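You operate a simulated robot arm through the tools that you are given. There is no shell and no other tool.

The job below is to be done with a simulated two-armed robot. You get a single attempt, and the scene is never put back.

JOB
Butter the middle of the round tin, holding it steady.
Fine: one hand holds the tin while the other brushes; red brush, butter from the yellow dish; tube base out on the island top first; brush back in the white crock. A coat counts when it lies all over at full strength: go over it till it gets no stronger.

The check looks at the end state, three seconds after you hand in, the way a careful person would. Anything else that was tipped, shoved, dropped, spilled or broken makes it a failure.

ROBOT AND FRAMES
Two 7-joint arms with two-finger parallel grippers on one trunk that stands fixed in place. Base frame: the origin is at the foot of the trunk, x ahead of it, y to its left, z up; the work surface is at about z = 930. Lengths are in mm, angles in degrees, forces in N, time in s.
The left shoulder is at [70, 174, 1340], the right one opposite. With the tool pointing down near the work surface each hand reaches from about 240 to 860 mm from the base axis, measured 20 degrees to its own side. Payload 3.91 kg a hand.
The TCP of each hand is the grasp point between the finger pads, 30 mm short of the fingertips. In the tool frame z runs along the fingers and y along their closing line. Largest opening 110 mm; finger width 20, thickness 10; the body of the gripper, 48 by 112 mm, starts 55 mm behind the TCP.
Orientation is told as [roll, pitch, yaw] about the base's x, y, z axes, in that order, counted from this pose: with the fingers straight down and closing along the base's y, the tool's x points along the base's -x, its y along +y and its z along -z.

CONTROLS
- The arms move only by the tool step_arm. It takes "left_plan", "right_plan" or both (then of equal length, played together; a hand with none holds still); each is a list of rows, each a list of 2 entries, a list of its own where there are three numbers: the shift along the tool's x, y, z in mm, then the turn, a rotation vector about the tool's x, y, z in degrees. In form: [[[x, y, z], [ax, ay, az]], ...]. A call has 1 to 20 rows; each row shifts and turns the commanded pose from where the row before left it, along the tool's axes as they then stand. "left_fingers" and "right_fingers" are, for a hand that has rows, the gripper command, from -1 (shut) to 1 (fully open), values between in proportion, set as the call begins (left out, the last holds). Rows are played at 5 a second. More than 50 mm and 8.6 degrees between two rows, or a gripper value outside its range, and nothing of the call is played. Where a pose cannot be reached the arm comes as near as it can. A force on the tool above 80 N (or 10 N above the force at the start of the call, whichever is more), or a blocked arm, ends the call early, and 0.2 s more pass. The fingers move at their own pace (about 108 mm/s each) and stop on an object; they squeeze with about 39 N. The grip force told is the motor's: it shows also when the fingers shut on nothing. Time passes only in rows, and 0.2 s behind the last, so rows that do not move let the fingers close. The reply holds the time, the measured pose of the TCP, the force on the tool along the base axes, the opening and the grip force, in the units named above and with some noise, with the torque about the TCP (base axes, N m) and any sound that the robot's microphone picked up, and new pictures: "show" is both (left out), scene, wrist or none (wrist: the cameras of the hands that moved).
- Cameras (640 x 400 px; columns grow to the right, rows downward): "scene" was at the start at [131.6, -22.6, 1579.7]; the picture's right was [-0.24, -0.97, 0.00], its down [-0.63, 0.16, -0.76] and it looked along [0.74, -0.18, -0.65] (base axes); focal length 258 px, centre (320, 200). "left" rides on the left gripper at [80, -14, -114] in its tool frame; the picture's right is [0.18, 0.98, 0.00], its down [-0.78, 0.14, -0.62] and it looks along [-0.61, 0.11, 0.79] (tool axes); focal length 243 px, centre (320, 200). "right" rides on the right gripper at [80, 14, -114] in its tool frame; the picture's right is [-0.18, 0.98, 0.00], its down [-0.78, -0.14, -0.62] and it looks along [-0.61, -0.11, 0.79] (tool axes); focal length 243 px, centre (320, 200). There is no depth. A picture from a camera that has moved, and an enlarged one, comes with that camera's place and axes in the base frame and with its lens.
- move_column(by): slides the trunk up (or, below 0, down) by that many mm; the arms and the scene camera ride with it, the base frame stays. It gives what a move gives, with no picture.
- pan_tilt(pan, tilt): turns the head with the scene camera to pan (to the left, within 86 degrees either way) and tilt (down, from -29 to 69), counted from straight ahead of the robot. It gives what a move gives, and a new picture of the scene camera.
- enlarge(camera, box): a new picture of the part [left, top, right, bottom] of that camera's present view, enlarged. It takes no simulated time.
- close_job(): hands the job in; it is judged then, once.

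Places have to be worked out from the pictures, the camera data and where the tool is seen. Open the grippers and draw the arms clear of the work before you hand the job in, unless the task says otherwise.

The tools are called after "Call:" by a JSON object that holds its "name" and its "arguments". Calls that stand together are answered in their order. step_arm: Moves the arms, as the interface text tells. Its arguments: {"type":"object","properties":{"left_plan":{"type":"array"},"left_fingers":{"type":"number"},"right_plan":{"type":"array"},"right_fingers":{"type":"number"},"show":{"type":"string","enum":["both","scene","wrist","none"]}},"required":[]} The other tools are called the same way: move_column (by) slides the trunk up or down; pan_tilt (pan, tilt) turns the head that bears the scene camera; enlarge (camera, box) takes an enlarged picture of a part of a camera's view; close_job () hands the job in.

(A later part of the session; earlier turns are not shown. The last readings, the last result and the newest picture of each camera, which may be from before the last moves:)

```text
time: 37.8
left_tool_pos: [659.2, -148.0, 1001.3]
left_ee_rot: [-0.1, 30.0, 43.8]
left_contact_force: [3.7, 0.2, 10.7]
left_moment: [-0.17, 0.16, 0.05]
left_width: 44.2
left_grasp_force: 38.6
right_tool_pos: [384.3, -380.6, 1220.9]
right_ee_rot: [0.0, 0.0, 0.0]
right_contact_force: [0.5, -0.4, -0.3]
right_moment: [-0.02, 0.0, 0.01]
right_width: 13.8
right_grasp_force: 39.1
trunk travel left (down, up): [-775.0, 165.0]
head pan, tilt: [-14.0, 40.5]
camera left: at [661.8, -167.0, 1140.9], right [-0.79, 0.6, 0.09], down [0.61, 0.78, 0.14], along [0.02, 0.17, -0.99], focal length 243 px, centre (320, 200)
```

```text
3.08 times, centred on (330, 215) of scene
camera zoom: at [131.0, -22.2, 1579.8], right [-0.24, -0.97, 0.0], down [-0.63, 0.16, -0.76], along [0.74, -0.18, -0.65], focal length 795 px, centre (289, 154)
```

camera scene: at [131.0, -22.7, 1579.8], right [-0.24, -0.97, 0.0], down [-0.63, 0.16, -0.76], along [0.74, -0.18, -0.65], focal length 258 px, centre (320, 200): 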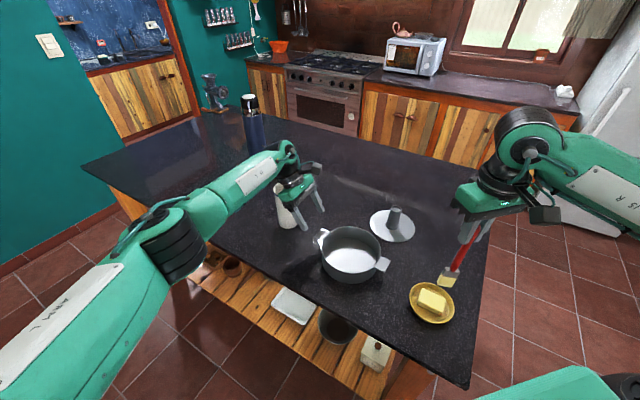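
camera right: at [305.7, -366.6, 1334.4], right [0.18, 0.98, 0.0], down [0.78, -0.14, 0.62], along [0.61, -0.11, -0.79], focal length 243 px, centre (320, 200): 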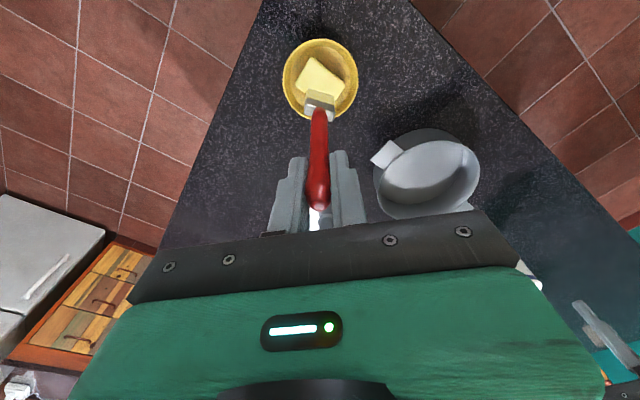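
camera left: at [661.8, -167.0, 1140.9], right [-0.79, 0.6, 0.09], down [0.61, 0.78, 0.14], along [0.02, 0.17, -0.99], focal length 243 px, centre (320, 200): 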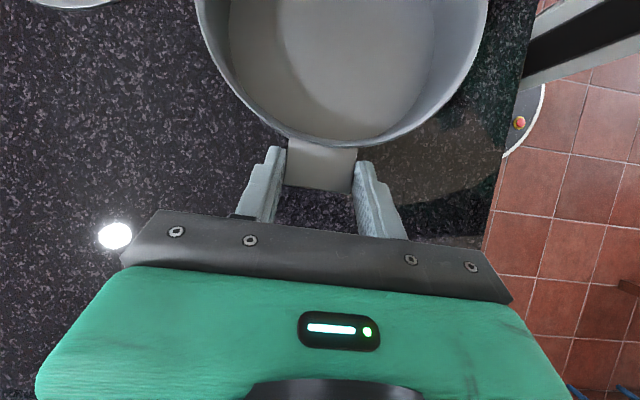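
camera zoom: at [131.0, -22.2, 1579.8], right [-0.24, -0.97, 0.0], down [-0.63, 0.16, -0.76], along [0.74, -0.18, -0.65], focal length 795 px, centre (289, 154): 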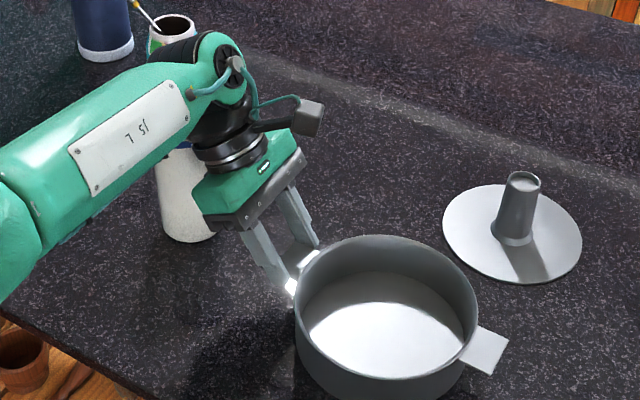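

The left hand holds the tab at its 44 mm width and presses down about 10 N. I'll ease that off slightly and move the brush over the tin, still high.

Call:
{"name": "step_arm", "arguments": {"left_plan": [[[0, 0, -1], [0, 0, 0]], [[0, 0, 0], [0, 0, 0]], [[0, 0, 0], [0, 0, 0]], [[0, 0, 0], [0, 0, 0]], [[0, 0, 0], [0, 0, 0]], [[0, 0, 0], [0, 0, 0]], [[0, 0, 0], [0, 0, 0]]], "right_plan": [[[-33, 26, 0], [0, 0, 0]], [[-33, 26, 0], [0, 0, 0]], [[-33, 26, 0], [0, 0, 0]], [[-33, 26, 0], [0, 0, 0]], [[-33, 26, 0], [0, 0, 0]], [[-33, 26, 0], [0, 0, 0]], [[0, 0, 0], [0, 0, 0]]], "show": "both"}}

Call:
{"name": "enlarge", "arguments": {"camera": "scene", "box": [270, 130, 410, 280]}}

Call:
{"name": "enlarge", "arguments": {"camera": "right", "box": [220, 10, 420, 200]}}

```text
time: 39.4
left_tool_pos: [660.7, -146.8, 1002.2]
left_ee_rot: [0.0, 29.9, 44.0]
left_contact_force: [0.2, 0.9, 0.4]
left_moment: [-0.11, 0.15, -0.04]
left_width: 44.0
left_grasp_force: 39.5
right_tool_pos: [583.8, -224.9, 1220.5]
right_ee_rot: [0.0, 0.0, 0.0]
right_contact_force: [-0.5, -0.4, 0.2]
right_moment: [-0.03, 0.0, -0.02]
right_width: 14.0
right_grasp_force: 38.9
trunk travel left (down, up): [-775.0, 165.0]
head pan, tilt: [-14.0, 40.5]
camera scene: at [130.9, -23.7, 1579.7], right [-0.24, -0.97, 0.0], down [-0.63, 0.16, -0.76], along [0.74, -0.18, -0.65], focal length 258 px, centre (320, 200)
camera right: at [503.6, -211.3, 1333.3], right [0.18, 0.98, 0.0], down [0.78, -0.14, 0.62], along [0.61, -0.11, -0.79], focal length 243 px, centre (320, 200)
camera left: at [662.3, -167.1, 1141.0], right [-0.79, 0.6, 0.09], down [0.61, 0.78, 0.15], along [0.02, 0.17, -0.99], focal length 243 px, centre (320, 200)
```

scene: 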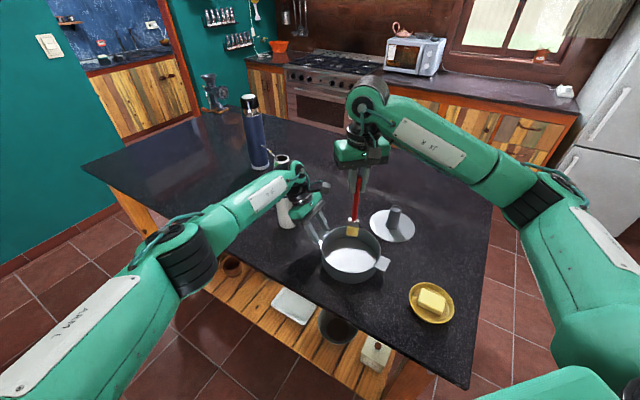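
right: 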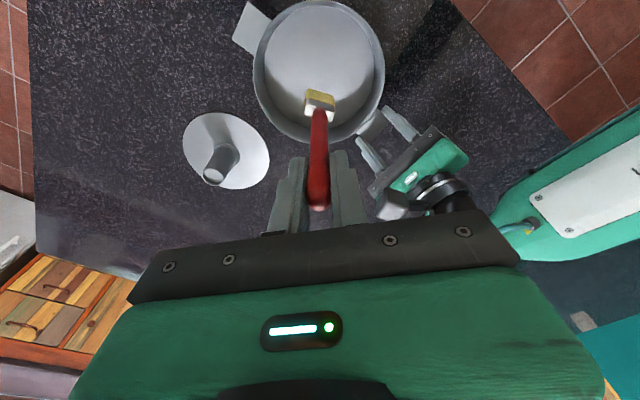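
left: 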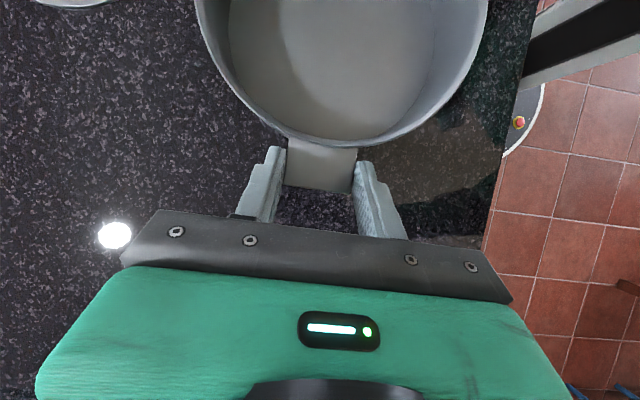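

```text
2.67 times, centred on (340, 205) of scene
camera zoom: at [130.9, -23.7, 1579.7], right [-0.24, -0.97, 0.0], down [-0.63, 0.16, -0.76], along [0.74, -0.18, -0.65], focal length 689 px, centre (267, 187)
```

zoom: 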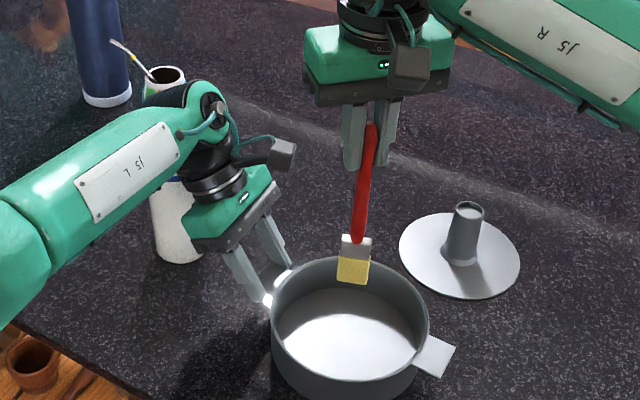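

```text
2.11 times, centred on (320, 105) of right
camera zoom: at [503.6, -211.3, 1333.3], right [0.18, 0.98, 0.0], down [0.78, -0.14, 0.62], along [0.61, -0.11, -0.79], focal length 511 px, centre (320, 400)
```

zoom: 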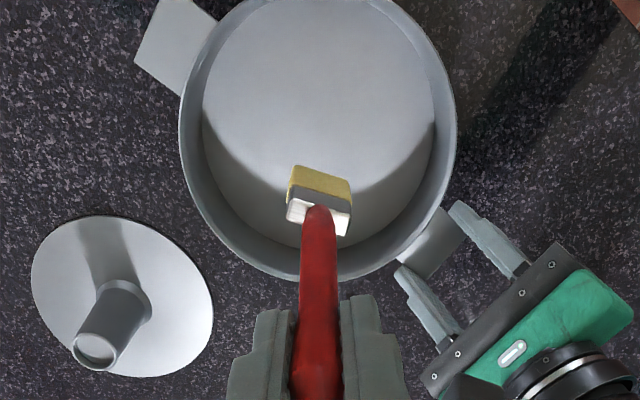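

The tin is held with almost no residual force and the brush tip is over its centre. I'll lower it into the tin, staying above the floor for now.

Call:
{"name": "step_arm", "arguments": {"right_plan": [[[0, 0, 30], [0, 0, 0]], [[0, 0, 30], [0, 0, 0]], [[0, 0, 20], [0, 0, 0]], [[0, 0, 10], [0, 0, 0]], [[0, 0, 0], [0, 0, 0]]], "show": "both"}}

Call:
{"name": "enlarge", "arguments": {"camera": "scene", "box": [270, 160, 410, 290]}}

Call:
{"name": "enlarge", "arguments": {"camera": "right", "box": [220, 10, 420, 200]}}

```text
time: 40.6
left_tool_pos: [660.3, -148.8, 1000.7]
left_ee_rot: [0.0, 30.0, 43.9]
left_contact_force: [0.0, 0.5, -0.2]
left_moment: [0.16, -0.09, -0.03]
left_width: 44.0
left_grasp_force: 38.7
right_tool_pos: [582.6, -223.9, 1129.0]
right_ee_rot: [-0.1, 0.0, 0.0]
right_contact_force: [-0.5, 0.3, 0.0]
right_moment: [0.03, -0.01, 0.0]
right_width: 13.6
right_grasp_force: 39.5
trunk travel left (down, up): [-775.0, 165.0]
head pan, tilt: [-14.0, 40.5]
camera scene: at [131.7, -22.6, 1579.7], right [-0.24, -0.97, 0.0], down [-0.63, 0.16, -0.76], along [0.74, -0.18, -0.65], focal length 258 px, centre (320, 200)
camera right: at [503.8, -210.3, 1243.3], right [0.18, 0.98, 0.0], down [0.78, -0.14, 0.62], along [0.61, -0.11, -0.79], focal length 243 px, centre (320, 200)
```

scene: 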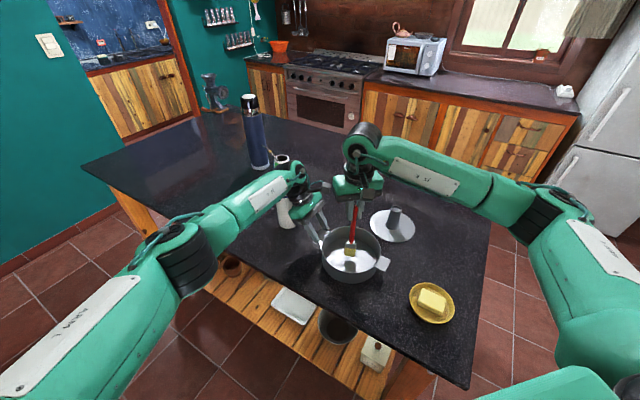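
right: 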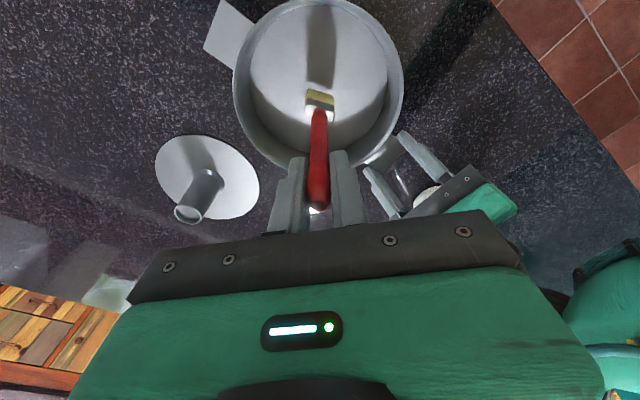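

```text
3.08 times, centred on (340, 225) of scene
camera zoom: at [131.7, -22.6, 1579.7], right [-0.24, -0.97, 0.0], down [-0.63, 0.16, -0.76], along [0.74, -0.18, -0.65], focal length 795 px, centre (258, 123)
```

zoom: 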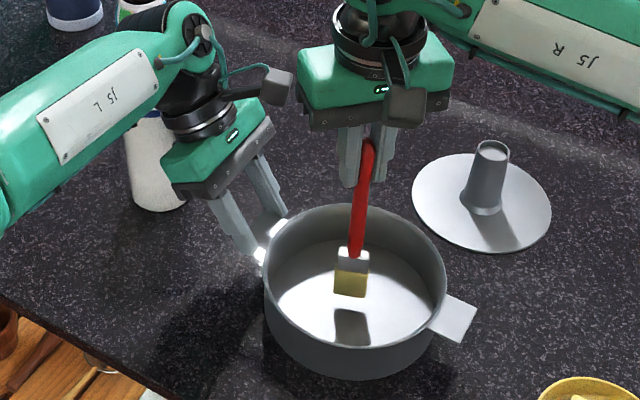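

```text
2.11 times, centred on (320, 105) of right
camera zoom: at [503.8, -210.3, 1243.3], right [0.18, 0.98, 0.0], down [0.78, -0.14, 0.62], along [0.61, -0.11, -0.79], focal length 511 px, centre (320, 400)
```

zoom: 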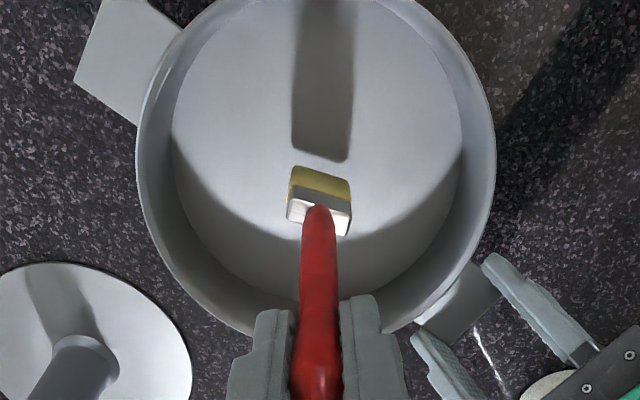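

Only a small gap shows between the bristles and their shadow. I'll keep lowering, with a force check at each stage.

Call:
{"name": "step_arm", "arguments": {"right_plan": [[[0, 0, 4], [0, 0, 0]], [[0, 0, 4], [0, 0, 0]], [[0, 0, 0], [0, 0, 0]]], "show": "none"}}

Call:
{"name": "step_arm", "arguments": {"right_plan": [[[0, 0, 2], [0, 0, 0]], [[0, 0, 2], [0, 0, 0]], [[0, 0, 0], [0, 0, 0]]], "show": "none"}}

Call:
{"name": "enlarge", "arguments": {"camera": "right", "box": [220, 10, 420, 200]}}

```text
time: 41.4
left_tool_pos: [660.9, -147.6, 1002.3]
left_ee_rot: [-0.1, 30.0, 43.9]
left_contact_force: [-0.4, 0.2, 0.6]
left_moment: [0.13, -0.1, -0.02]
left_width: 44.4
left_grasp_force: 39.3
right_tool_pos: [583.3, -224.4, 1123.0]
right_ee_rot: [0.0, 0.0, 0.0]
right_contact_force: [-0.2, 0.4, -0.8]
right_moment: [0.02, -0.01, -0.02]
right_width: 13.7
right_grasp_force: 39.1
trunk travel left (down, up): [-775.0, 165.0]
head pan, tilt: [-14.0, 40.5]
```

```text
time: 42.2
left_tool_pos: [661.2, -149.6, 1002.1]
left_ee_rot: [-0.1, 30.0, 43.9]
left_contact_force: [0.2, 0.1, -0.2]
left_moment: [0.14, -0.08, -0.01]
left_width: 44.7
left_grasp_force: 38.8
right_tool_pos: [583.0, -224.1, 1118.5]
right_ee_rot: [0.0, 0.0, 0.0]
right_contact_force: [0.1, 0.6, -0.6]
right_moment: [-0.02, 0.01, -0.02]
right_width: 13.5
right_grasp_force: 39.3
trunk travel left (down, up): [-775.0, 165.0]
head pan, tilt: [-14.0, 40.5]
```

```text
2.11 times, centred on (320, 105) of right
camera zoom: at [504.0, -210.7, 1231.7], right [0.18, 0.98, 0.0], down [0.78, -0.14, 0.62], along [0.61, -0.11, -0.79], focal length 511 px, centre (320, 400)
```

zoom: 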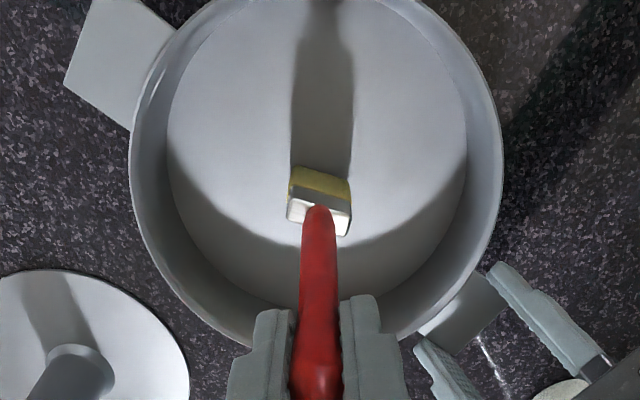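

The shadow almost touches the bristles, so I'll go down the last few millimetres.

Call:
{"name": "step_arm", "arguments": {"right_plan": [[[0, 0, 1.5], [0, 0, 0]], [[0, 0, 1.5], [0, 0, 0]], [[0, 0, 0], [0, 0, 0]]], "show": "none"}}

Call:
{"name": "enlarge", "arguments": {"camera": "right", "box": [270, 40, 370, 140]}}

```text
time: 43.0
left_tool_pos: [660.9, -147.4, 1001.5]
left_ee_rot: [-0.1, 30.0, 43.9]
left_contact_force: [0.8, 0.0, 0.3]
left_moment: [0.17, -0.08, 0.0]
left_width: 44.5
left_grasp_force: 39.0
right_tool_pos: [582.4, -223.3, 1116.2]
right_ee_rot: [0.0, 0.0, -0.1]
right_contact_force: [-0.1, 1.0, 0.3]
right_moment: [-0.03, 0.02, -0.01]
right_width: 13.8
right_grasp_force: 39.0
trunk travel left (down, up): [-775.0, 165.0]
head pan, tilt: [-14.0, 40.5]
```

```text
4.00 times, centred on (320, 90) of right
camera zoom: at [503.8, -210.5, 1228.8], right [0.18, 0.98, 0.0], down [0.78, -0.14, 0.62], along [0.61, -0.11, -0.79], focal length 970 px, centre (320, 640)
```

zoom: 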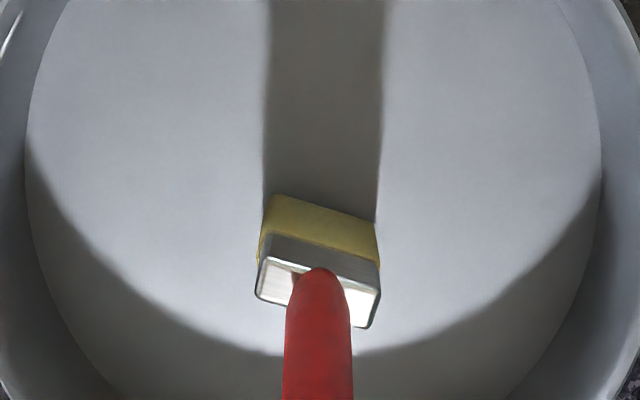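

Call:
{"name": "step_arm", "arguments": {"right_plan": [[[0, 0, 1.5], [0, 0, 0]], [[0, 0, 1], [0, 0, 0]], [[0, 0, 0], [0, 0, 0]]], "show": "none"}}

Call:
{"name": "enlarge", "arguments": {"camera": "right", "box": [270, 40, 370, 140]}}

```text
time: 43.8
left_tool_pos: [660.1, -147.5, 1002.0]
left_ee_rot: [0.0, 30.0, 44.0]
left_contact_force: [3.6, -3.7, -8.1]
left_moment: [0.1, -0.43, 0.64]
left_width: 44.3
left_grasp_force: 39.3
right_tool_pos: [582.2, -224.9, 1114.8]
right_ee_rot: [0.2, -0.3, 0.0]
right_contact_force: [-2.4, -0.6, 21.7]
right_moment: [0.0, 0.38, 0.03]
right_width: 13.7
right_grasp_force: 38.9
trunk travel left (down, up): [-775.0, 165.0]
head pan, tilt: [-14.0, 40.5]
```

```text
4.00 times, centred on (320, 90) of right
camera zoom: at [503.2, -210.4, 1228.1], right [0.18, 0.98, 0.0], down [0.77, -0.14, 0.62], along [0.61, -0.11, -0.79], focal length 970 px, centre (320, 640)
```

zoom: 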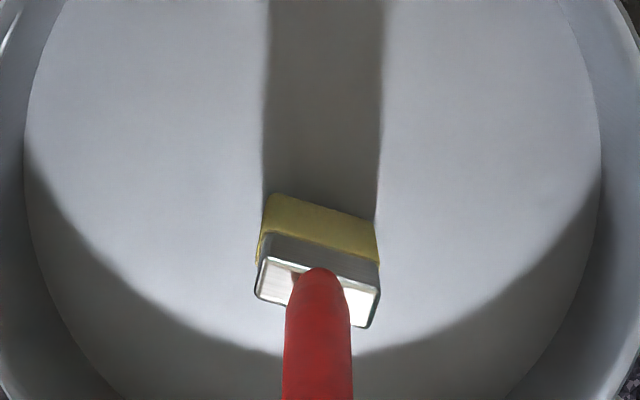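

The contact is stiff at 22 N. I'll back off about 1.2 mm for a light touch and try a short test stroke along x.

Call:
{"name": "step_arm", "arguments": {"right_plan": [[[0, 0, -1.2], [0, 0, 0]], [[0, 0, 0], [0, 0, 0]]], "show": "none"}}

Call:
{"name": "step_arm", "arguments": {"right_plan": [[[5, 0, 0], [0, 0, 0]], [[5, 0, 0], [0, 0, 0]], [[5, 0, 0], [0, 0, 0]], [[5, 0, 0], [0, 0, 0]], [[0, 0, 0], [0, 0, 0]]], "show": "none"}}

Call:
{"name": "enlarge", "arguments": {"camera": "right", "box": [270, 40, 370, 140]}}

Call:
{"name": "enlarge", "arguments": {"camera": "scene", "box": [310, 210, 395, 285]}}

```text
time: 44.4
left_tool_pos: [659.5, -147.7, 1000.9]
left_ee_rot: [0.0, 30.0, 43.9]
left_contact_force: [1.3, -0.4, -7.3]
left_moment: [0.25, -0.39, 0.35]
left_width: 44.1
left_grasp_force: 38.6
right_tool_pos: [583.1, -223.5, 1115.0]
right_ee_rot: [0.0, -0.2, 0.1]
right_contact_force: [2.9, -1.0, 17.7]
right_moment: [-0.04, -0.4, 0.0]
right_width: 13.5
right_grasp_force: 38.9
trunk travel left (down, up): [-775.0, 165.0]
head pan, tilt: [-14.0, 40.5]
```

```text
time: 45.6
left_tool_pos: [659.5, -147.6, 1002.6]
left_ee_rot: [0.1, 29.9, 43.9]
left_contact_force: [-2.8, 1.1, -6.9]
left_moment: [0.46, -0.22, -0.38]
left_width: 44.2
left_grasp_force: 38.5
right_tool_pos: [562.3, -223.6, 1115.5]
right_ee_rot: [0.1, 0.0, -0.1]
right_contact_force: [3.1, 0.2, 14.5]
right_moment: [0.02, -0.72, 0.04]
right_width: 13.8
right_grasp_force: 39.2
trunk travel left (down, up): [-775.0, 165.0]
head pan, tilt: [-14.0, 40.5]
```

```text
4.00 times, centred on (320, 90) of right
camera zoom: at [483.2, -210.1, 1228.2], right [0.18, 0.98, 0.0], down [0.78, -0.14, 0.62], along [0.61, -0.11, -0.79], focal length 970 px, centre (320, 640)
```

zoom: 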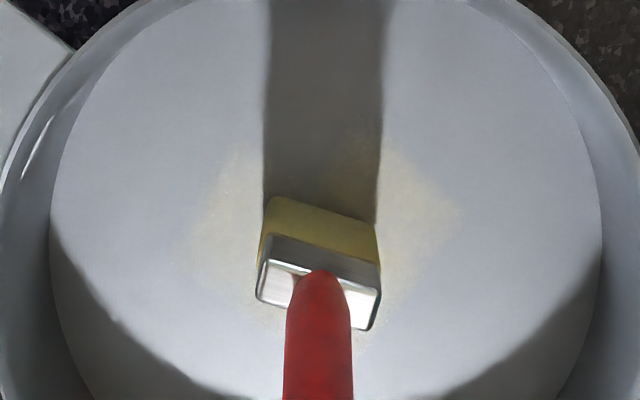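

```text
5.33 times, centred on (352, 248) of scene
camera zoom: at [131.0, -22.2, 1579.7], right [-0.24, -0.97, 0.0], down [-0.63, 0.16, -0.76], along [0.74, -0.18, -0.65], focal length 1378 px, centre (147, -53)
```

zoom: 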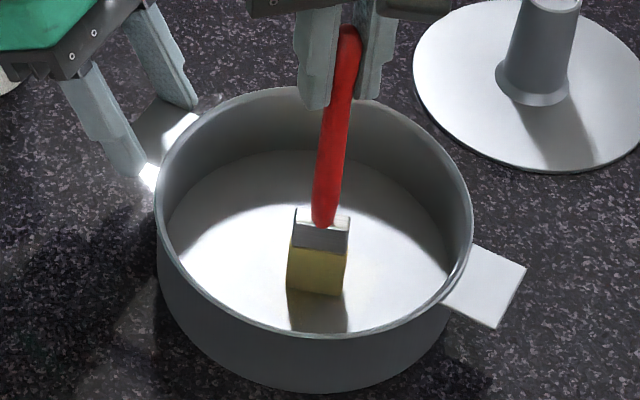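

A faint butter tint has appeared on a diamond-shaped patch in the middle, roughly 80 mm across its diagonals and centred near (573, -225). I'll ease the pressure a little and stroke back and forth along the centre lane.

Call:
{"name": "step_arm", "arguments": {"right_plan": [[[0, 0, -0.4], [0, 0, 0]], [[9, 0, 0], [0, 0, 0]], [[9, 0, 0], [0, 0, 0]], [[-9, 0, 0], [0, 0, 0]], [[-9, 0, 0], [0, 0, 0]], [[-9, 0, 0], [0, 0, 0]], [[-9, 0, 0], [0, 0, 0]], [[-9, 0, 0], [0, 0, 0]], [[-9, 0, 0], [0, 0, 0]], [[-9, 0, 0], [0, 0, 0]], [[-9, 0, 0], [0, 0, 0]], [[9, 0, 0], [0, 0, 0]], [[9, 0, 0], [0, 0, 0]], [[9, 0, 0], [0, 0, 0]], [[9, 0, 0], [0, 0, 0]], [[0, 0, 0], [0, 0, 0]]], "show": "both"}}

Call:
{"name": "enlarge", "arguments": {"camera": "right", "box": [240, 20, 400, 140]}}

Call:
{"name": "enlarge", "arguments": {"camera": "scene", "box": [310, 210, 395, 285]}}

Call:
{"name": "enlarge", "arguments": {"camera": "left", "box": [200, 0, 500, 200]}}

```text
time: 49.0
left_tool_pos: [659.8, -146.7, 1002.3]
left_ee_rot: [0.0, 30.1, 43.8]
left_contact_force: [-3.0, -1.2, -0.7]
left_moment: [-0.09, 0.34, -0.23]
left_width: 44.5
left_grasp_force: 38.5
right_tool_pos: [580.7, -223.5, 1114.9]
right_ee_rot: [-0.1, 0.1, 0.0]
right_contact_force: [2.4, 0.4, 3.6]
right_moment: [0.05, -0.31, 0.04]
right_width: 13.8
right_grasp_force: 39.1
trunk travel left (down, up): [-775.0, 165.0]
head pan, tilt: [-14.0, 40.5]
camera scene: at [131.2, -22.6, 1579.7], right [-0.24, -0.97, 0.0], down [-0.63, 0.16, -0.76], along [0.74, -0.18, -0.65], focal length 258 px, centre (320, 200)
camera right: at [501.5, -210.5, 1228.2], right [0.18, 0.98, 0.0], down [0.78, -0.14, 0.62], along [0.61, -0.11, -0.79], focal length 243 px, centre (320, 200)
```

scene: 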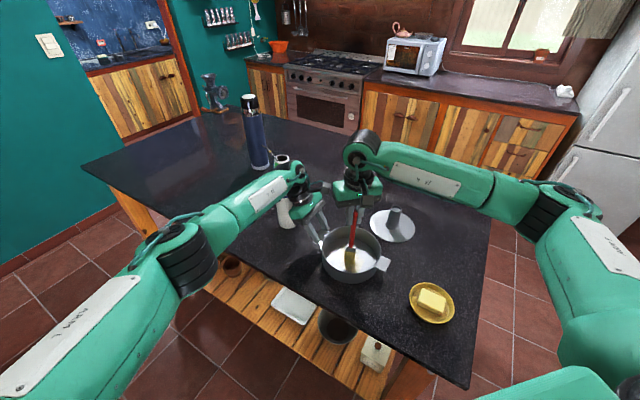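
right: 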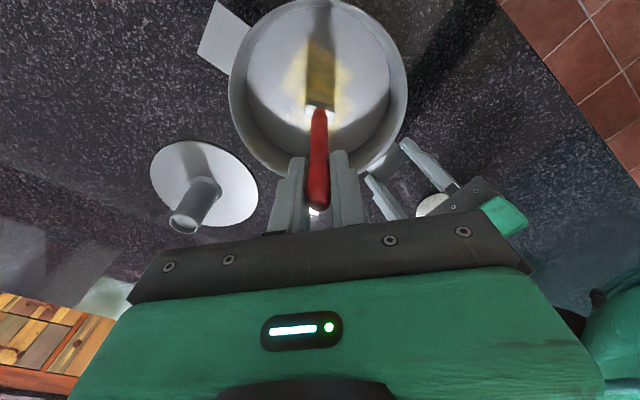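

```text
3.33 times, centred on (320, 80) of right
camera zoom: at [501.5, -210.5, 1228.2], right [0.18, 0.98, 0.0], down [0.78, -0.14, 0.62], along [0.61, -0.11, -0.79], focal length 809 px, centre (320, 600)
```

zoom: 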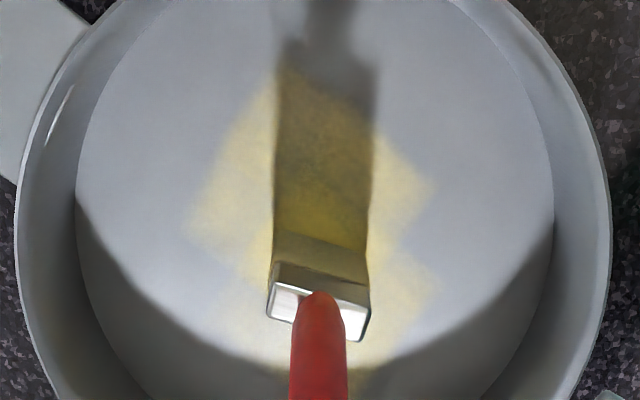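

```text
5.33 times, centred on (352, 248) of scene
camera zoom: at [131.2, -22.6, 1579.7], right [-0.24, -0.97, 0.0], down [-0.63, 0.16, -0.76], along [0.74, -0.18, -0.65], focal length 1378 px, centre (147, -53)
```

zoom: 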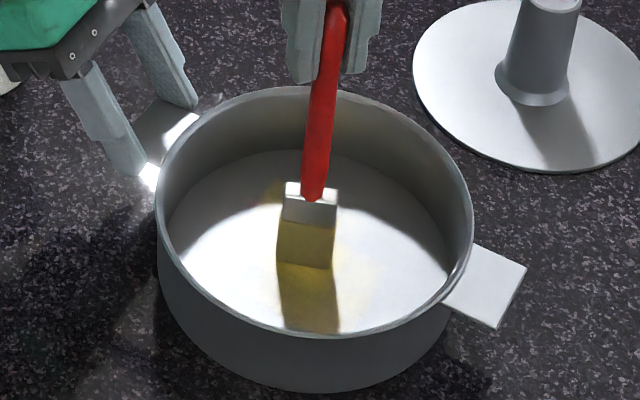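

```text
2.00 times, centred on (350, 100) of left
camera zoom: at [662.0, -167.2, 1141.1], right [-0.79, 0.6, 0.09], down [0.61, 0.78, 0.14], along [0.02, 0.17, -0.99], focal length 485 px, centre (260, 400)
```

zoom: 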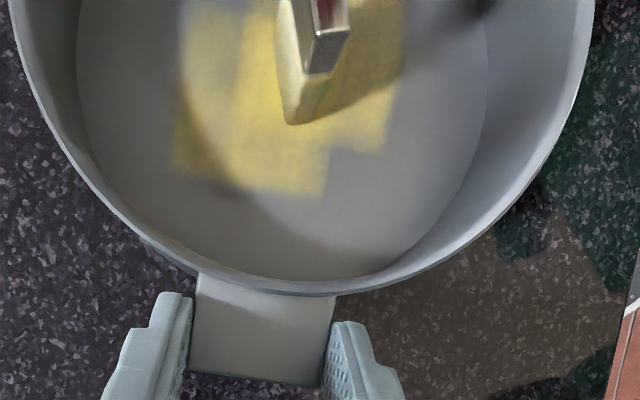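

The left camera shows the coat clearly: deep yellow along the stroke, lighter around it. I'll brush the lanes on the +y side.

Call:
{"name": "step_arm", "arguments": {"right_plan": [[[0, 8, 0], [0, 0, 0]], [[0, 8, 0], [0, 0, 0]], [[-10, 0, 0], [0, 0, 0]], [[-10, 0, 0], [0, 0, 0]], [[-10, 0, 0], [0, 0, 0]], [[10, 0, 0], [0, 0, 0]], [[10, 0, 0], [0, 0, 0]], [[10, 0, 0], [0, 0, 0]], [[10, 0, 0], [0, 0, 0]], [[10, 0, 0], [0, 0, 0]], [[10, 0, 0], [0, 0, 0]], [[-10, 0, 0], [0, 0, 0]], [[-10, 0, 0], [0, 0, 0]], [[-10, 0, 0], [0, 0, 0]], [[0, 0, 0], [0, 0, 0]]], "show": "none"}}

Call:
{"name": "enlarge", "arguments": {"camera": "left", "box": [200, 0, 500, 200]}}

Call:
{"name": "enlarge", "arguments": {"camera": "right", "box": [240, 20, 400, 140]}}

```text
time: 52.2
left_tool_pos: [660.8, -147.2, 1002.2]
left_ee_rot: [0.0, 30.0, 43.9]
left_contact_force: [3.7, 1.1, -2.6]
left_moment: [0.13, -0.01, 0.07]
left_width: 44.2
left_grasp_force: 38.9
right_tool_pos: [580.7, -208.0, 1116.6]
right_ee_rot: [0.0, 0.1, 0.0]
right_contact_force: [-4.0, -1.0, 9.3]
right_moment: [-0.03, 0.61, 0.0]
right_width: 13.8
right_grasp_force: 39.1
trunk travel left (down, up): [-775.0, 165.0]
head pan, tilt: [-14.0, 40.5]
```

```text
2.00 times, centred on (350, 100) of left
camera zoom: at [662.2, -166.5, 1141.2], right [-0.79, 0.6, 0.09], down [0.61, 0.78, 0.15], along [0.02, 0.17, -0.99], focal length 485 px, centre (260, 400)
```

zoom: 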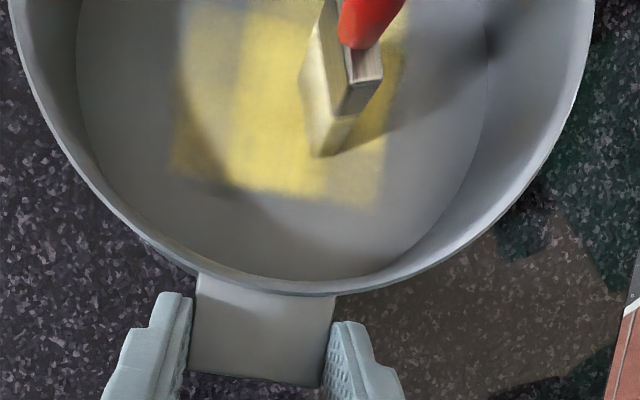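

```text
3.33 times, centred on (320, 80) of right
camera zoom: at [501.3, -194.1, 1228.0], right [0.18, 0.98, 0.0], down [0.78, -0.14, 0.62], along [0.61, -0.11, -0.79], focal length 809 px, centre (320, 600)
```

zoom: 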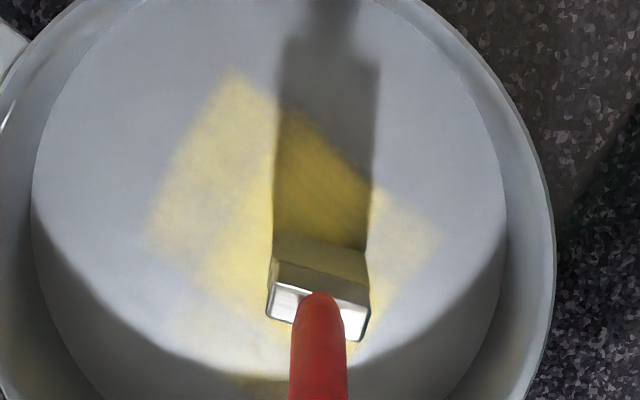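

The coat seems to fall on an 85 mm square in the middle, turned 45°, with corners near (640, -225), (578, -166), (520, -225) and (580, -284). I'll lift slightly and yaw the right hand 45°, so its strokes line up with that square and its body stays clear of the left hand.

Call:
{"name": "step_arm", "arguments": {"right_plan": [[[0, 0, -6], [0, 0, 0]], [[0, 0, -6], [0, 0, 0]], [[0, 0, 0], [0, 0, -7.5]], [[0, 0, 0], [0, 0, -7.5]], [[0, 0, 0], [0, 0, -7.5]], [[0, 0, 0], [0, 0, -7.5]], [[0, 0, 0], [0, 0, -7.5]], [[0, 0, 0], [0, 0, -7.5]], [[5.4, -10.3, 0], [0, 0, 0]], [[0, 0, 0], [0, 0, 0]]], "show": "both"}}

Call:
{"name": "enlarge", "arguments": {"camera": "left", "box": [200, 0, 500, 200]}}

Call:
{"name": "enlarge", "arguments": {"camera": "right", "box": [240, 20, 400, 140]}}

Call:
{"name": "enlarge", "arguments": {"camera": "scene", "box": [270, 160, 410, 290]}}

```text
time: 54.4
left_tool_pos: [660.0, -147.8, 1002.9]
left_ee_rot: [0.0, 30.1, 44.0]
left_contact_force: [-0.3, 0.8, 1.3]
left_moment: [-0.05, 0.17, 0.07]
left_width: 44.0
left_grasp_force: 38.5
right_tool_pos: [585.3, -220.6, 1125.5]
right_ee_rot: [0.1, 0.0, 45.0]
right_contact_force: [0.8, 0.1, -0.1]
right_moment: [-0.01, 0.04, 0.03]
right_width: 13.7
right_grasp_force: 38.8
trunk travel left (down, up): [-775.0, 165.0]
head pan, tilt: [-14.0, 40.5]
camera scene: at [131.6, -22.5, 1579.7], right [-0.24, -0.97, 0.0], down [-0.63, 0.16, -0.76], along [0.74, -0.18, -0.65], focal length 258 px, centre (320, 200)
camera right: at [518.5, -266.1, 1239.8], right [-0.57, 0.82, 0.0], down [0.65, 0.45, 0.62], along [0.51, 0.35, -0.79], focal length 243 px, centre (320, 200)
```

scene: 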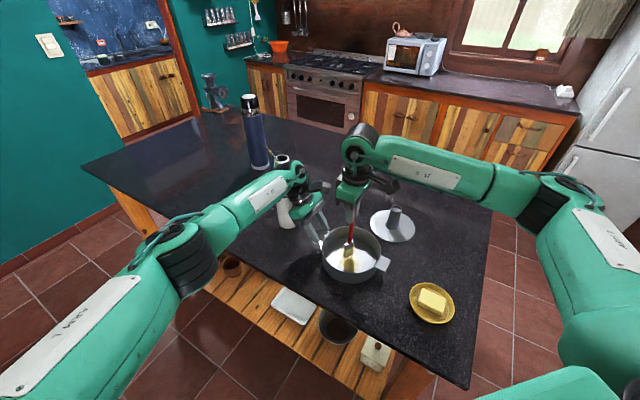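
right: 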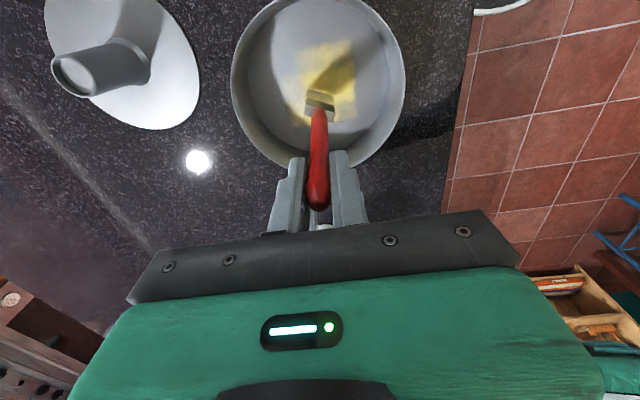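

```text
2.00 times, centred on (350, 100) of left
camera zoom: at [662.5, -166.8, 1141.0], right [-0.79, 0.6, 0.09], down [0.61, 0.78, 0.14], along [0.02, 0.17, -0.99], focal length 485 px, centre (260, 400)
```

zoom: 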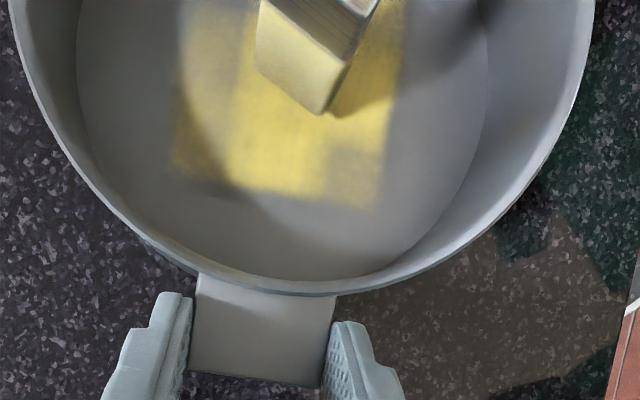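

```text
3.33 times, centred on (320, 80) of right
camera zoom: at [518.5, -266.1, 1239.8], right [-0.57, 0.82, 0.0], down [0.65, 0.45, 0.62], along [0.51, 0.35, -0.79], focal length 809 px, centre (320, 600)
```

zoom: 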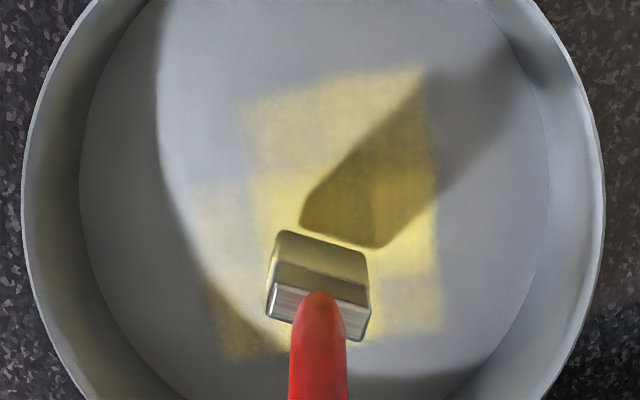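

```text
3.08 times, centred on (340, 225) of scene
camera zoom: at [131.6, -22.5, 1579.7], right [-0.24, -0.97, 0.0], down [-0.63, 0.16, -0.76], along [0.74, -0.18, -0.65], focal length 795 px, centre (258, 123)
```

zoom: 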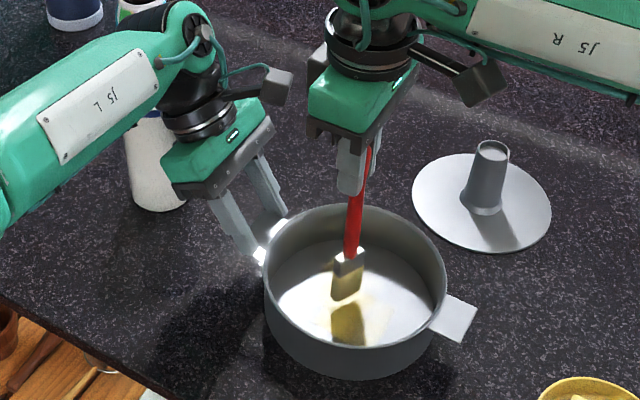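

To see the buttered cells without the brush in the way, I'll lift and move it aside for a moment.

Call:
{"name": "step_arm", "arguments": {"right_plan": [[[0, 0, -40], [0, 0, 0]], [[0, 0, -40], [0, 0, 0]], [[15, -45, 0], [0, 0, 0]], [[15, -30, 0], [0, 0, 0]], [[0, 0, 0], [0, 0, 0]]], "show": "wrist"}}

Call:
{"name": "enlarge", "arguments": {"camera": "right", "box": [310, 20, 470, 140]}}

Call:
{"name": "enlarge", "arguments": {"camera": "left", "box": [200, 0, 500, 200]}}

Call:
{"name": "enlarge", "arguments": {"camera": "scene", "box": [320, 220, 385, 285]}}

```text
time: 55.6
left_tool_pos: [659.1, -147.7, 1002.5]
left_ee_rot: [0.1, 29.9, 43.9]
left_contact_force: [0.2, 0.2, 0.6]
left_moment: [-0.08, 0.07, -0.03]
left_width: 44.2
left_grasp_force: 39.3
right_tool_pos: [595.2, -241.0, 1207.4]
right_ee_rot: [-0.1, 0.0, 45.0]
right_contact_force: [0.2, 0.5, -0.3]
right_moment: [0.04, 0.01, -0.01]
right_width: 13.7
right_grasp_force: 39.3
right hand out of reach, approached as far as the arm can: row 3, 4
trunk travel left (down, up): [-775.0, 165.0]
head pan, tilt: [-14.0, 40.5]
camera right: at [529.1, -288.0, 1319.7], right [-0.57, 0.82, 0.0], down [0.65, 0.45, 0.62], along [0.51, 0.35, -0.79], focal length 243 px, centre (320, 200)
```

right: 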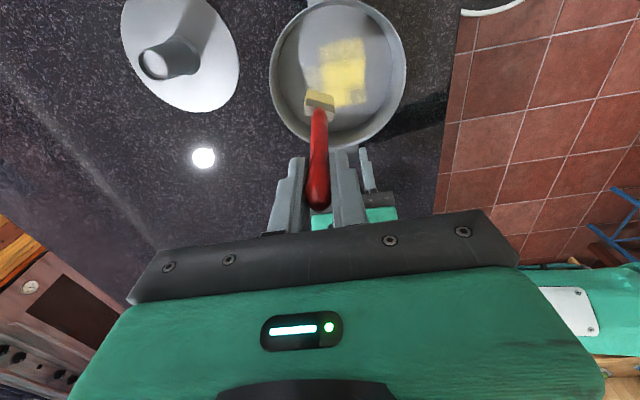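

```text
3.33 times, centred on (390, 80) of right
camera zoom: at [529.1, -288.0, 1319.7], right [-0.57, 0.82, 0.0], down [0.65, 0.45, 0.62], along [0.51, 0.35, -0.79], focal length 809 px, centre (87, 600)
```

zoom: 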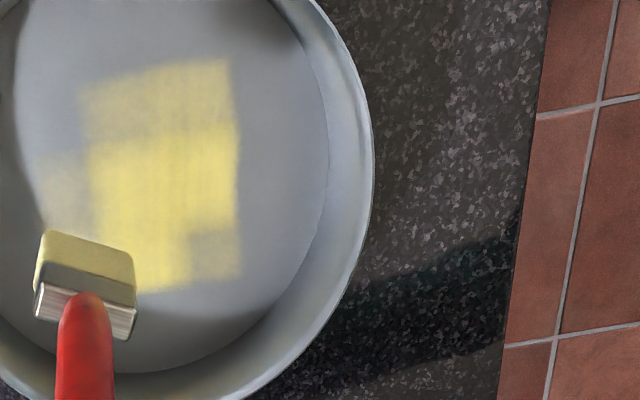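

```text
2.00 times, centred on (350, 100) of left
camera zoom: at [662.4, -166.9, 1141.0], right [-0.79, 0.6, 0.09], down [0.61, 0.78, 0.15], along [0.02, 0.17, -0.99], focal length 485 px, centre (260, 400)
```

zoom: 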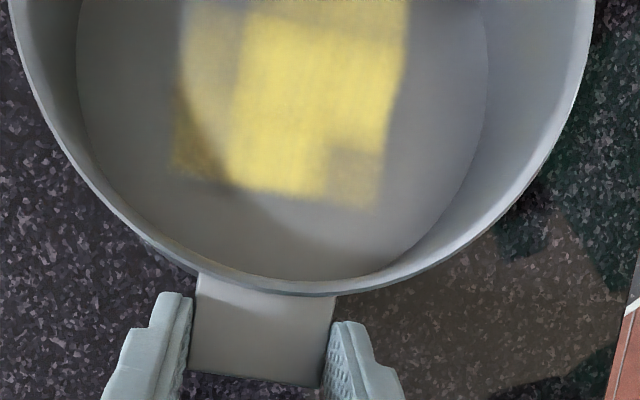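

```text
6.15 times, centred on (352, 252) of scene
camera zoom: at [131.5, -22.8, 1579.7], right [-0.24, -0.97, 0.0], down [-0.63, 0.16, -0.76], along [0.74, -0.18, -0.65], focal length 1590 px, centre (120, -123)
```

zoom: 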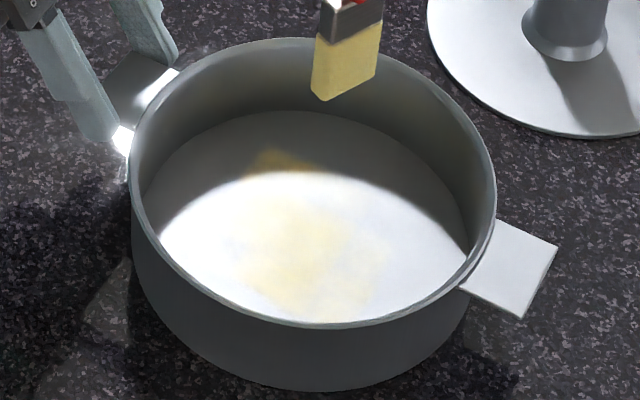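

That pose was out of reach for the yawed wrist, so I'll undo the shift and reduce the yaw to 20°. The coat shows cells about 21 mm across; some are strong and the outer ones still weak.

Call:
{"name": "step_arm", "arguments": {"right_plan": [[[-15, 37.5, 0], [0, 0, 0]], [[-15, 37.5, 0], [0, 0, 0]], [[0, 0, 0], [0, 0, 6.25]], [[0, 0, 0], [0, 0, 6.25]], [[0, 0, 0], [0, 0, 6.25]], [[0, 0, 0], [0, 0, 6.25]], [[0, 0, 0], [0, 0, 0]]], "show": "wrist"}}

Call:
{"name": "enlarge", "arguments": {"camera": "right", "box": [240, 10, 400, 140]}}

```text
time: 57.2
left_tool_pos: [660.4, -147.8, 1002.0]
left_ee_rot: [0.0, 30.0, 43.9]
left_contact_force: [-0.5, -0.2, 0.5]
left_moment: [0.05, 0.01, 0.04]
left_width: 44.3
left_grasp_force: 39.2
right_tool_pos: [563.1, -167.2, 1205.6]
right_ee_rot: [0.0, 0.0, 19.9]
right_contact_force: [0.6, -0.6, -0.6]
right_moment: [0.0, 0.0, -0.02]
right_width: 13.5
right_grasp_force: 39.4
trunk travel left (down, up): [-775.0, 165.0]
head pan, tilt: [-14.0, 40.5]
camera right: at [483.4, -181.0, 1319.4], right [-0.17, 0.99, 0.0], down [0.78, 0.13, 0.62], along [0.61, 0.1, -0.79], focal length 243 px, centre (320, 200)
```

right: 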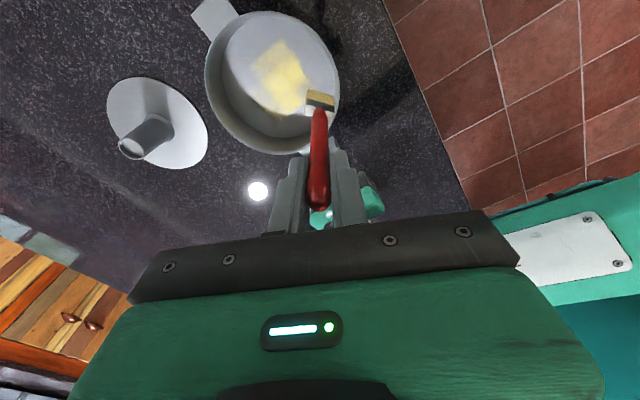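

```text
3.08 times, centred on (320, 75) of right
camera zoom: at [483.4, -181.0, 1319.4], right [-0.17, 0.99, 0.0], down [0.78, 0.13, 0.62], along [0.61, 0.1, -0.79], focal length 746 px, centre (320, 585)
```

zoom: 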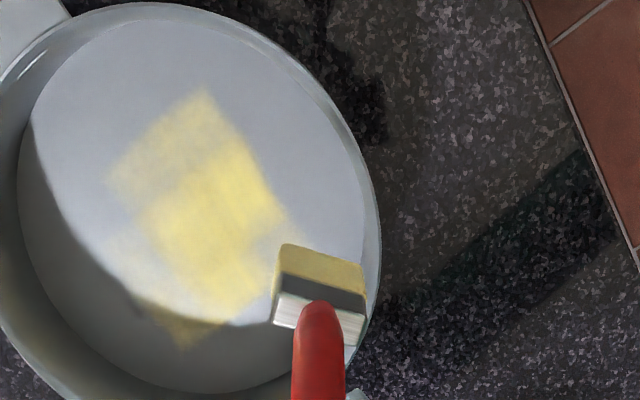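

The commanded pose had clamped to where the arm actually got, so the brush is now near (556, -170), still above the rim. The tips are still yellow. I'll move to the start of the -y side lane and lower to just above the floor.

Call:
{"name": "step_arm", "arguments": {"right_plan": [[[25.1, -28.1, 0], [0, 0, 0]], [[25.1, -28.1, 0], [0, 0, 0]], [[0, 0, 40], [0, 0, 0]], [[0, 0, 40], [0, 0, 0]], [[0, 0, 7], [0, 0, 0]], [[0, 0, 0], [0, 0, 0]]], "show": "wrist"}}

Call:
{"name": "enlarge", "arguments": {"camera": "right", "box": [240, 10, 400, 140]}}

Call:
{"name": "enlarge", "arguments": {"camera": "scene", "box": [270, 160, 410, 290]}}

```text
time: 58.6
left_tool_pos: [661.0, -148.3, 1002.5]
left_ee_rot: [0.1, 30.0, 43.9]
left_contact_force: [-0.1, 0.6, 1.3]
left_moment: [0.0, 0.03, 0.04]
left_width: 44.2
left_grasp_force: 38.9
right_tool_pos: [534.6, -235.8, 1120.3]
right_ee_rot: [-0.1, 0.0, 20.0]
right_contact_force: [1.1, 0.3, -0.9]
right_moment: [-0.02, 0.0, 0.0]
right_width: 13.7
right_grasp_force: 39.0
trunk travel left (down, up): [-775.0, 165.0]
head pan, tilt: [-14.0, 40.5]
camera right: at [455.3, -251.3, 1232.8], right [-0.17, 0.99, 0.0], down [0.78, 0.13, 0.62], along [0.61, 0.1, -0.79], focal length 243 px, centre (320, 200)
```

right: 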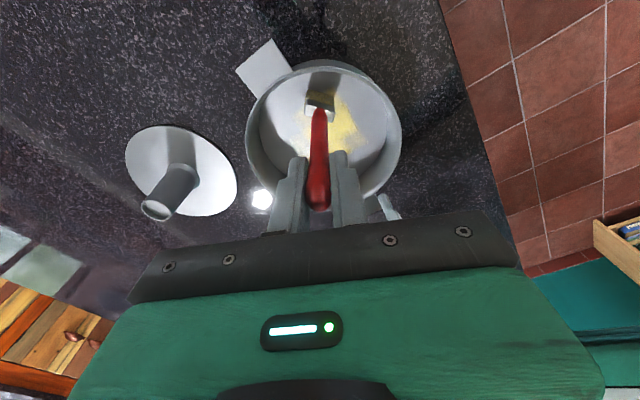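

```text
3.08 times, centred on (320, 75) of right
camera zoom: at [455.3, -251.3, 1232.8], right [-0.17, 0.99, 0.0], down [0.78, 0.13, 0.62], along [0.61, 0.1, -0.79], focal length 746 px, centre (320, 585)
```

zoom: 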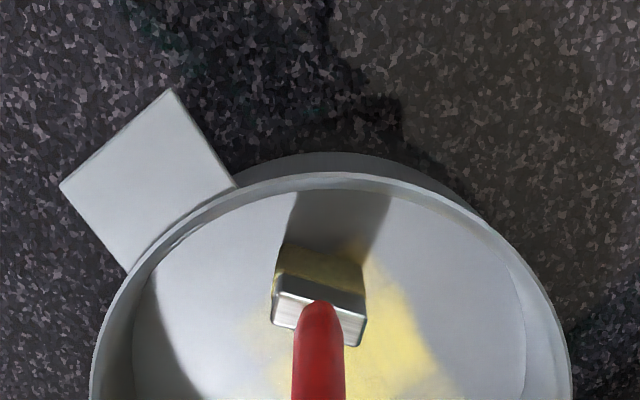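

```text
3.08 times, centred on (340, 225) of scene
camera zoom: at [131.5, -22.7, 1579.7], right [-0.24, -0.97, 0.0], down [-0.63, 0.16, -0.76], along [0.74, -0.18, -0.65], focal length 795 px, centre (258, 123)
```

zoom: 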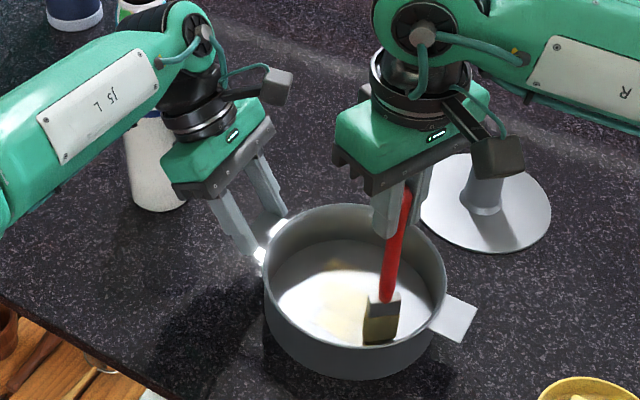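

Call:
{"name": "step_arm", "arguments": {"right_plan": [[[0, 0, 2], [0, 0, 0]], [[0, 0, 2], [0, 0, 0]], [[0, 0, 0.5], [0, 0, 0]], [[0, 0, 0], [0, 0, 0]]], "show": "none"}}

```text
time: 59.6
left_tool_pos: [659.8, -148.4, 1002.7]
left_ee_rot: [0.0, 29.9, 43.9]
left_contact_force: [1.2, 0.6, 0.5]
left_moment: [0.05, -0.08, 0.06]
left_width: 44.2
left_grasp_force: 39.1
right_tool_pos: [534.9, -236.3, 1115.4]
right_ee_rot: [0.1, 0.1, 20.0]
right_contact_force: [-0.1, 0.5, 1.8]
right_moment: [-0.03, 0.11, 0.02]
right_width: 13.8
right_grasp_force: 39.1
trunk travel left (down, up): [-775.0, 165.0]
head pan, tilt: [-14.0, 40.5]
```

Light contact at 1.8 N. I'll brush the lane at dy=-14 outward in x, then dy=-28 on the way back.

Call:
{"name": "step_arm", "arguments": {"right_plan": [[[-9.4, -3.42, 0.3], [0, 0, 0]], [[-9.4, -3.42, 0], [0, 0, 0]], [[-9.4, -3.42, 0], [0, 0, 0]], [[-9.4, -3.42, 0], [0, 0, 0]], [[-9.4, -3.42, 0], [0, 0, 0]], [[-9.4, -3.42, 0], [0, 0, 0]], [[-9.4, -3.42, 0], [0, 0, 0]], [[-9.4, -3.42, 0], [0, 0, 0]], [[-9.4, -3.42, 0], [0, 0, 0]], [[-6.6, -2.4, 0], [0, 0, 0]], [[4.79, -13.16, 0], [0, 0, 0]], [[9.4, 3.42, 0], [0, 0, 0]], [[9.4, 3.42, 0], [0, 0, 0]], [[9.4, 3.42, 0], [0, 0, 0]], [[9.4, 3.42, 0], [0, 0, 0]], [[9.4, 3.42, 0], [0, 0, 0]], [[9.4, 3.42, 0], [0, 0, 0]], [[9.4, 3.42, 0], [0, 0, 0]], [[9.4, 3.42, 0], [0, 0, 0]]], "show": "wrist"}}

Call:
{"name": "enlarge", "arguments": {"camera": "left", "box": [200, 0, 500, 200]}}

Call:
{"name": "enlarge", "arguments": {"camera": "right", "box": [240, 10, 440, 190]}}

```text
time: 63.6
left_tool_pos: [659.9, -148.5, 1002.0]
left_ee_rot: [-0.1, 30.1, 43.9]
left_contact_force: [-2.0, -0.2, -1.7]
left_moment: [0.19, 0.01, -0.18]
left_width: 44.3
left_grasp_force: 38.9
right_tool_pos: [551.9, -250.1, 1114.8]
right_ee_rot: [0.1, 0.0, 20.0]
right_contact_force: [2.4, 0.4, 6.4]
right_moment: [0.04, -0.29, 0.01]
right_width: 13.8
right_grasp_force: 38.7
trunk travel left (down, up): [-775.0, 165.0]
head pan, tilt: [-14.0, 40.5]
camera right: at [472.6, -265.0, 1227.9], right [-0.17, 0.99, 0.0], down [0.78, 0.13, 0.62], along [0.61, 0.1, -0.79], focal length 243 px, centre (320, 200)
```

right: 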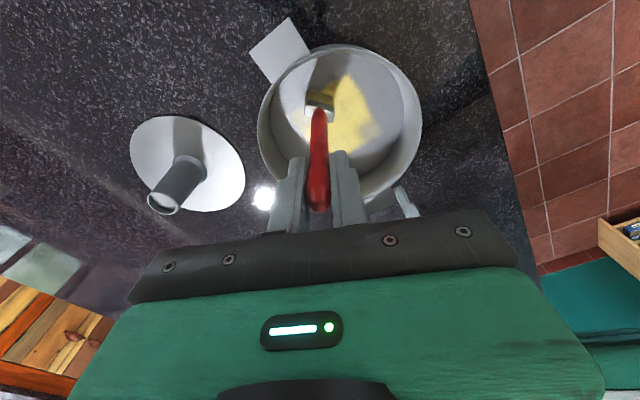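

```text
2.00 times, centred on (350, 100) of left
camera zoom: at [662.2, -166.9, 1141.2], right [-0.79, 0.6, 0.09], down [0.61, 0.78, 0.15], along [0.02, 0.17, -0.99], focal length 485 px, centre (260, 400)
```

zoom: 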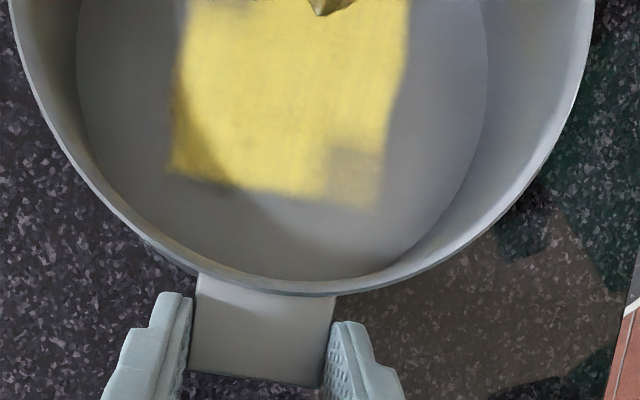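

```text
2.22 times, centred on (340, 100) of right
camera zoom: at [472.6, -265.0, 1227.9], right [-0.17, 0.99, 0.0], down [0.78, 0.13, 0.62], along [0.61, 0.1, -0.79], focal length 539 px, centre (276, 422)
```

zoom: 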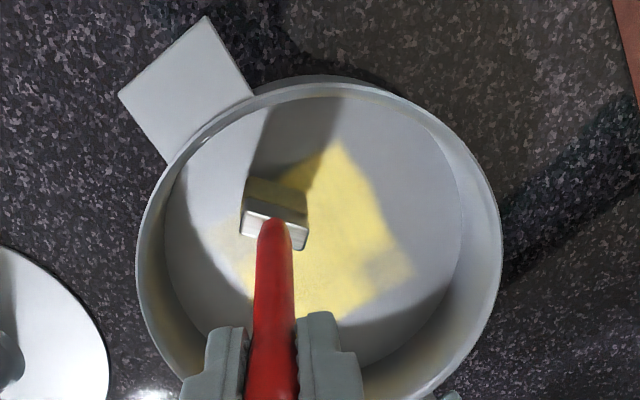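

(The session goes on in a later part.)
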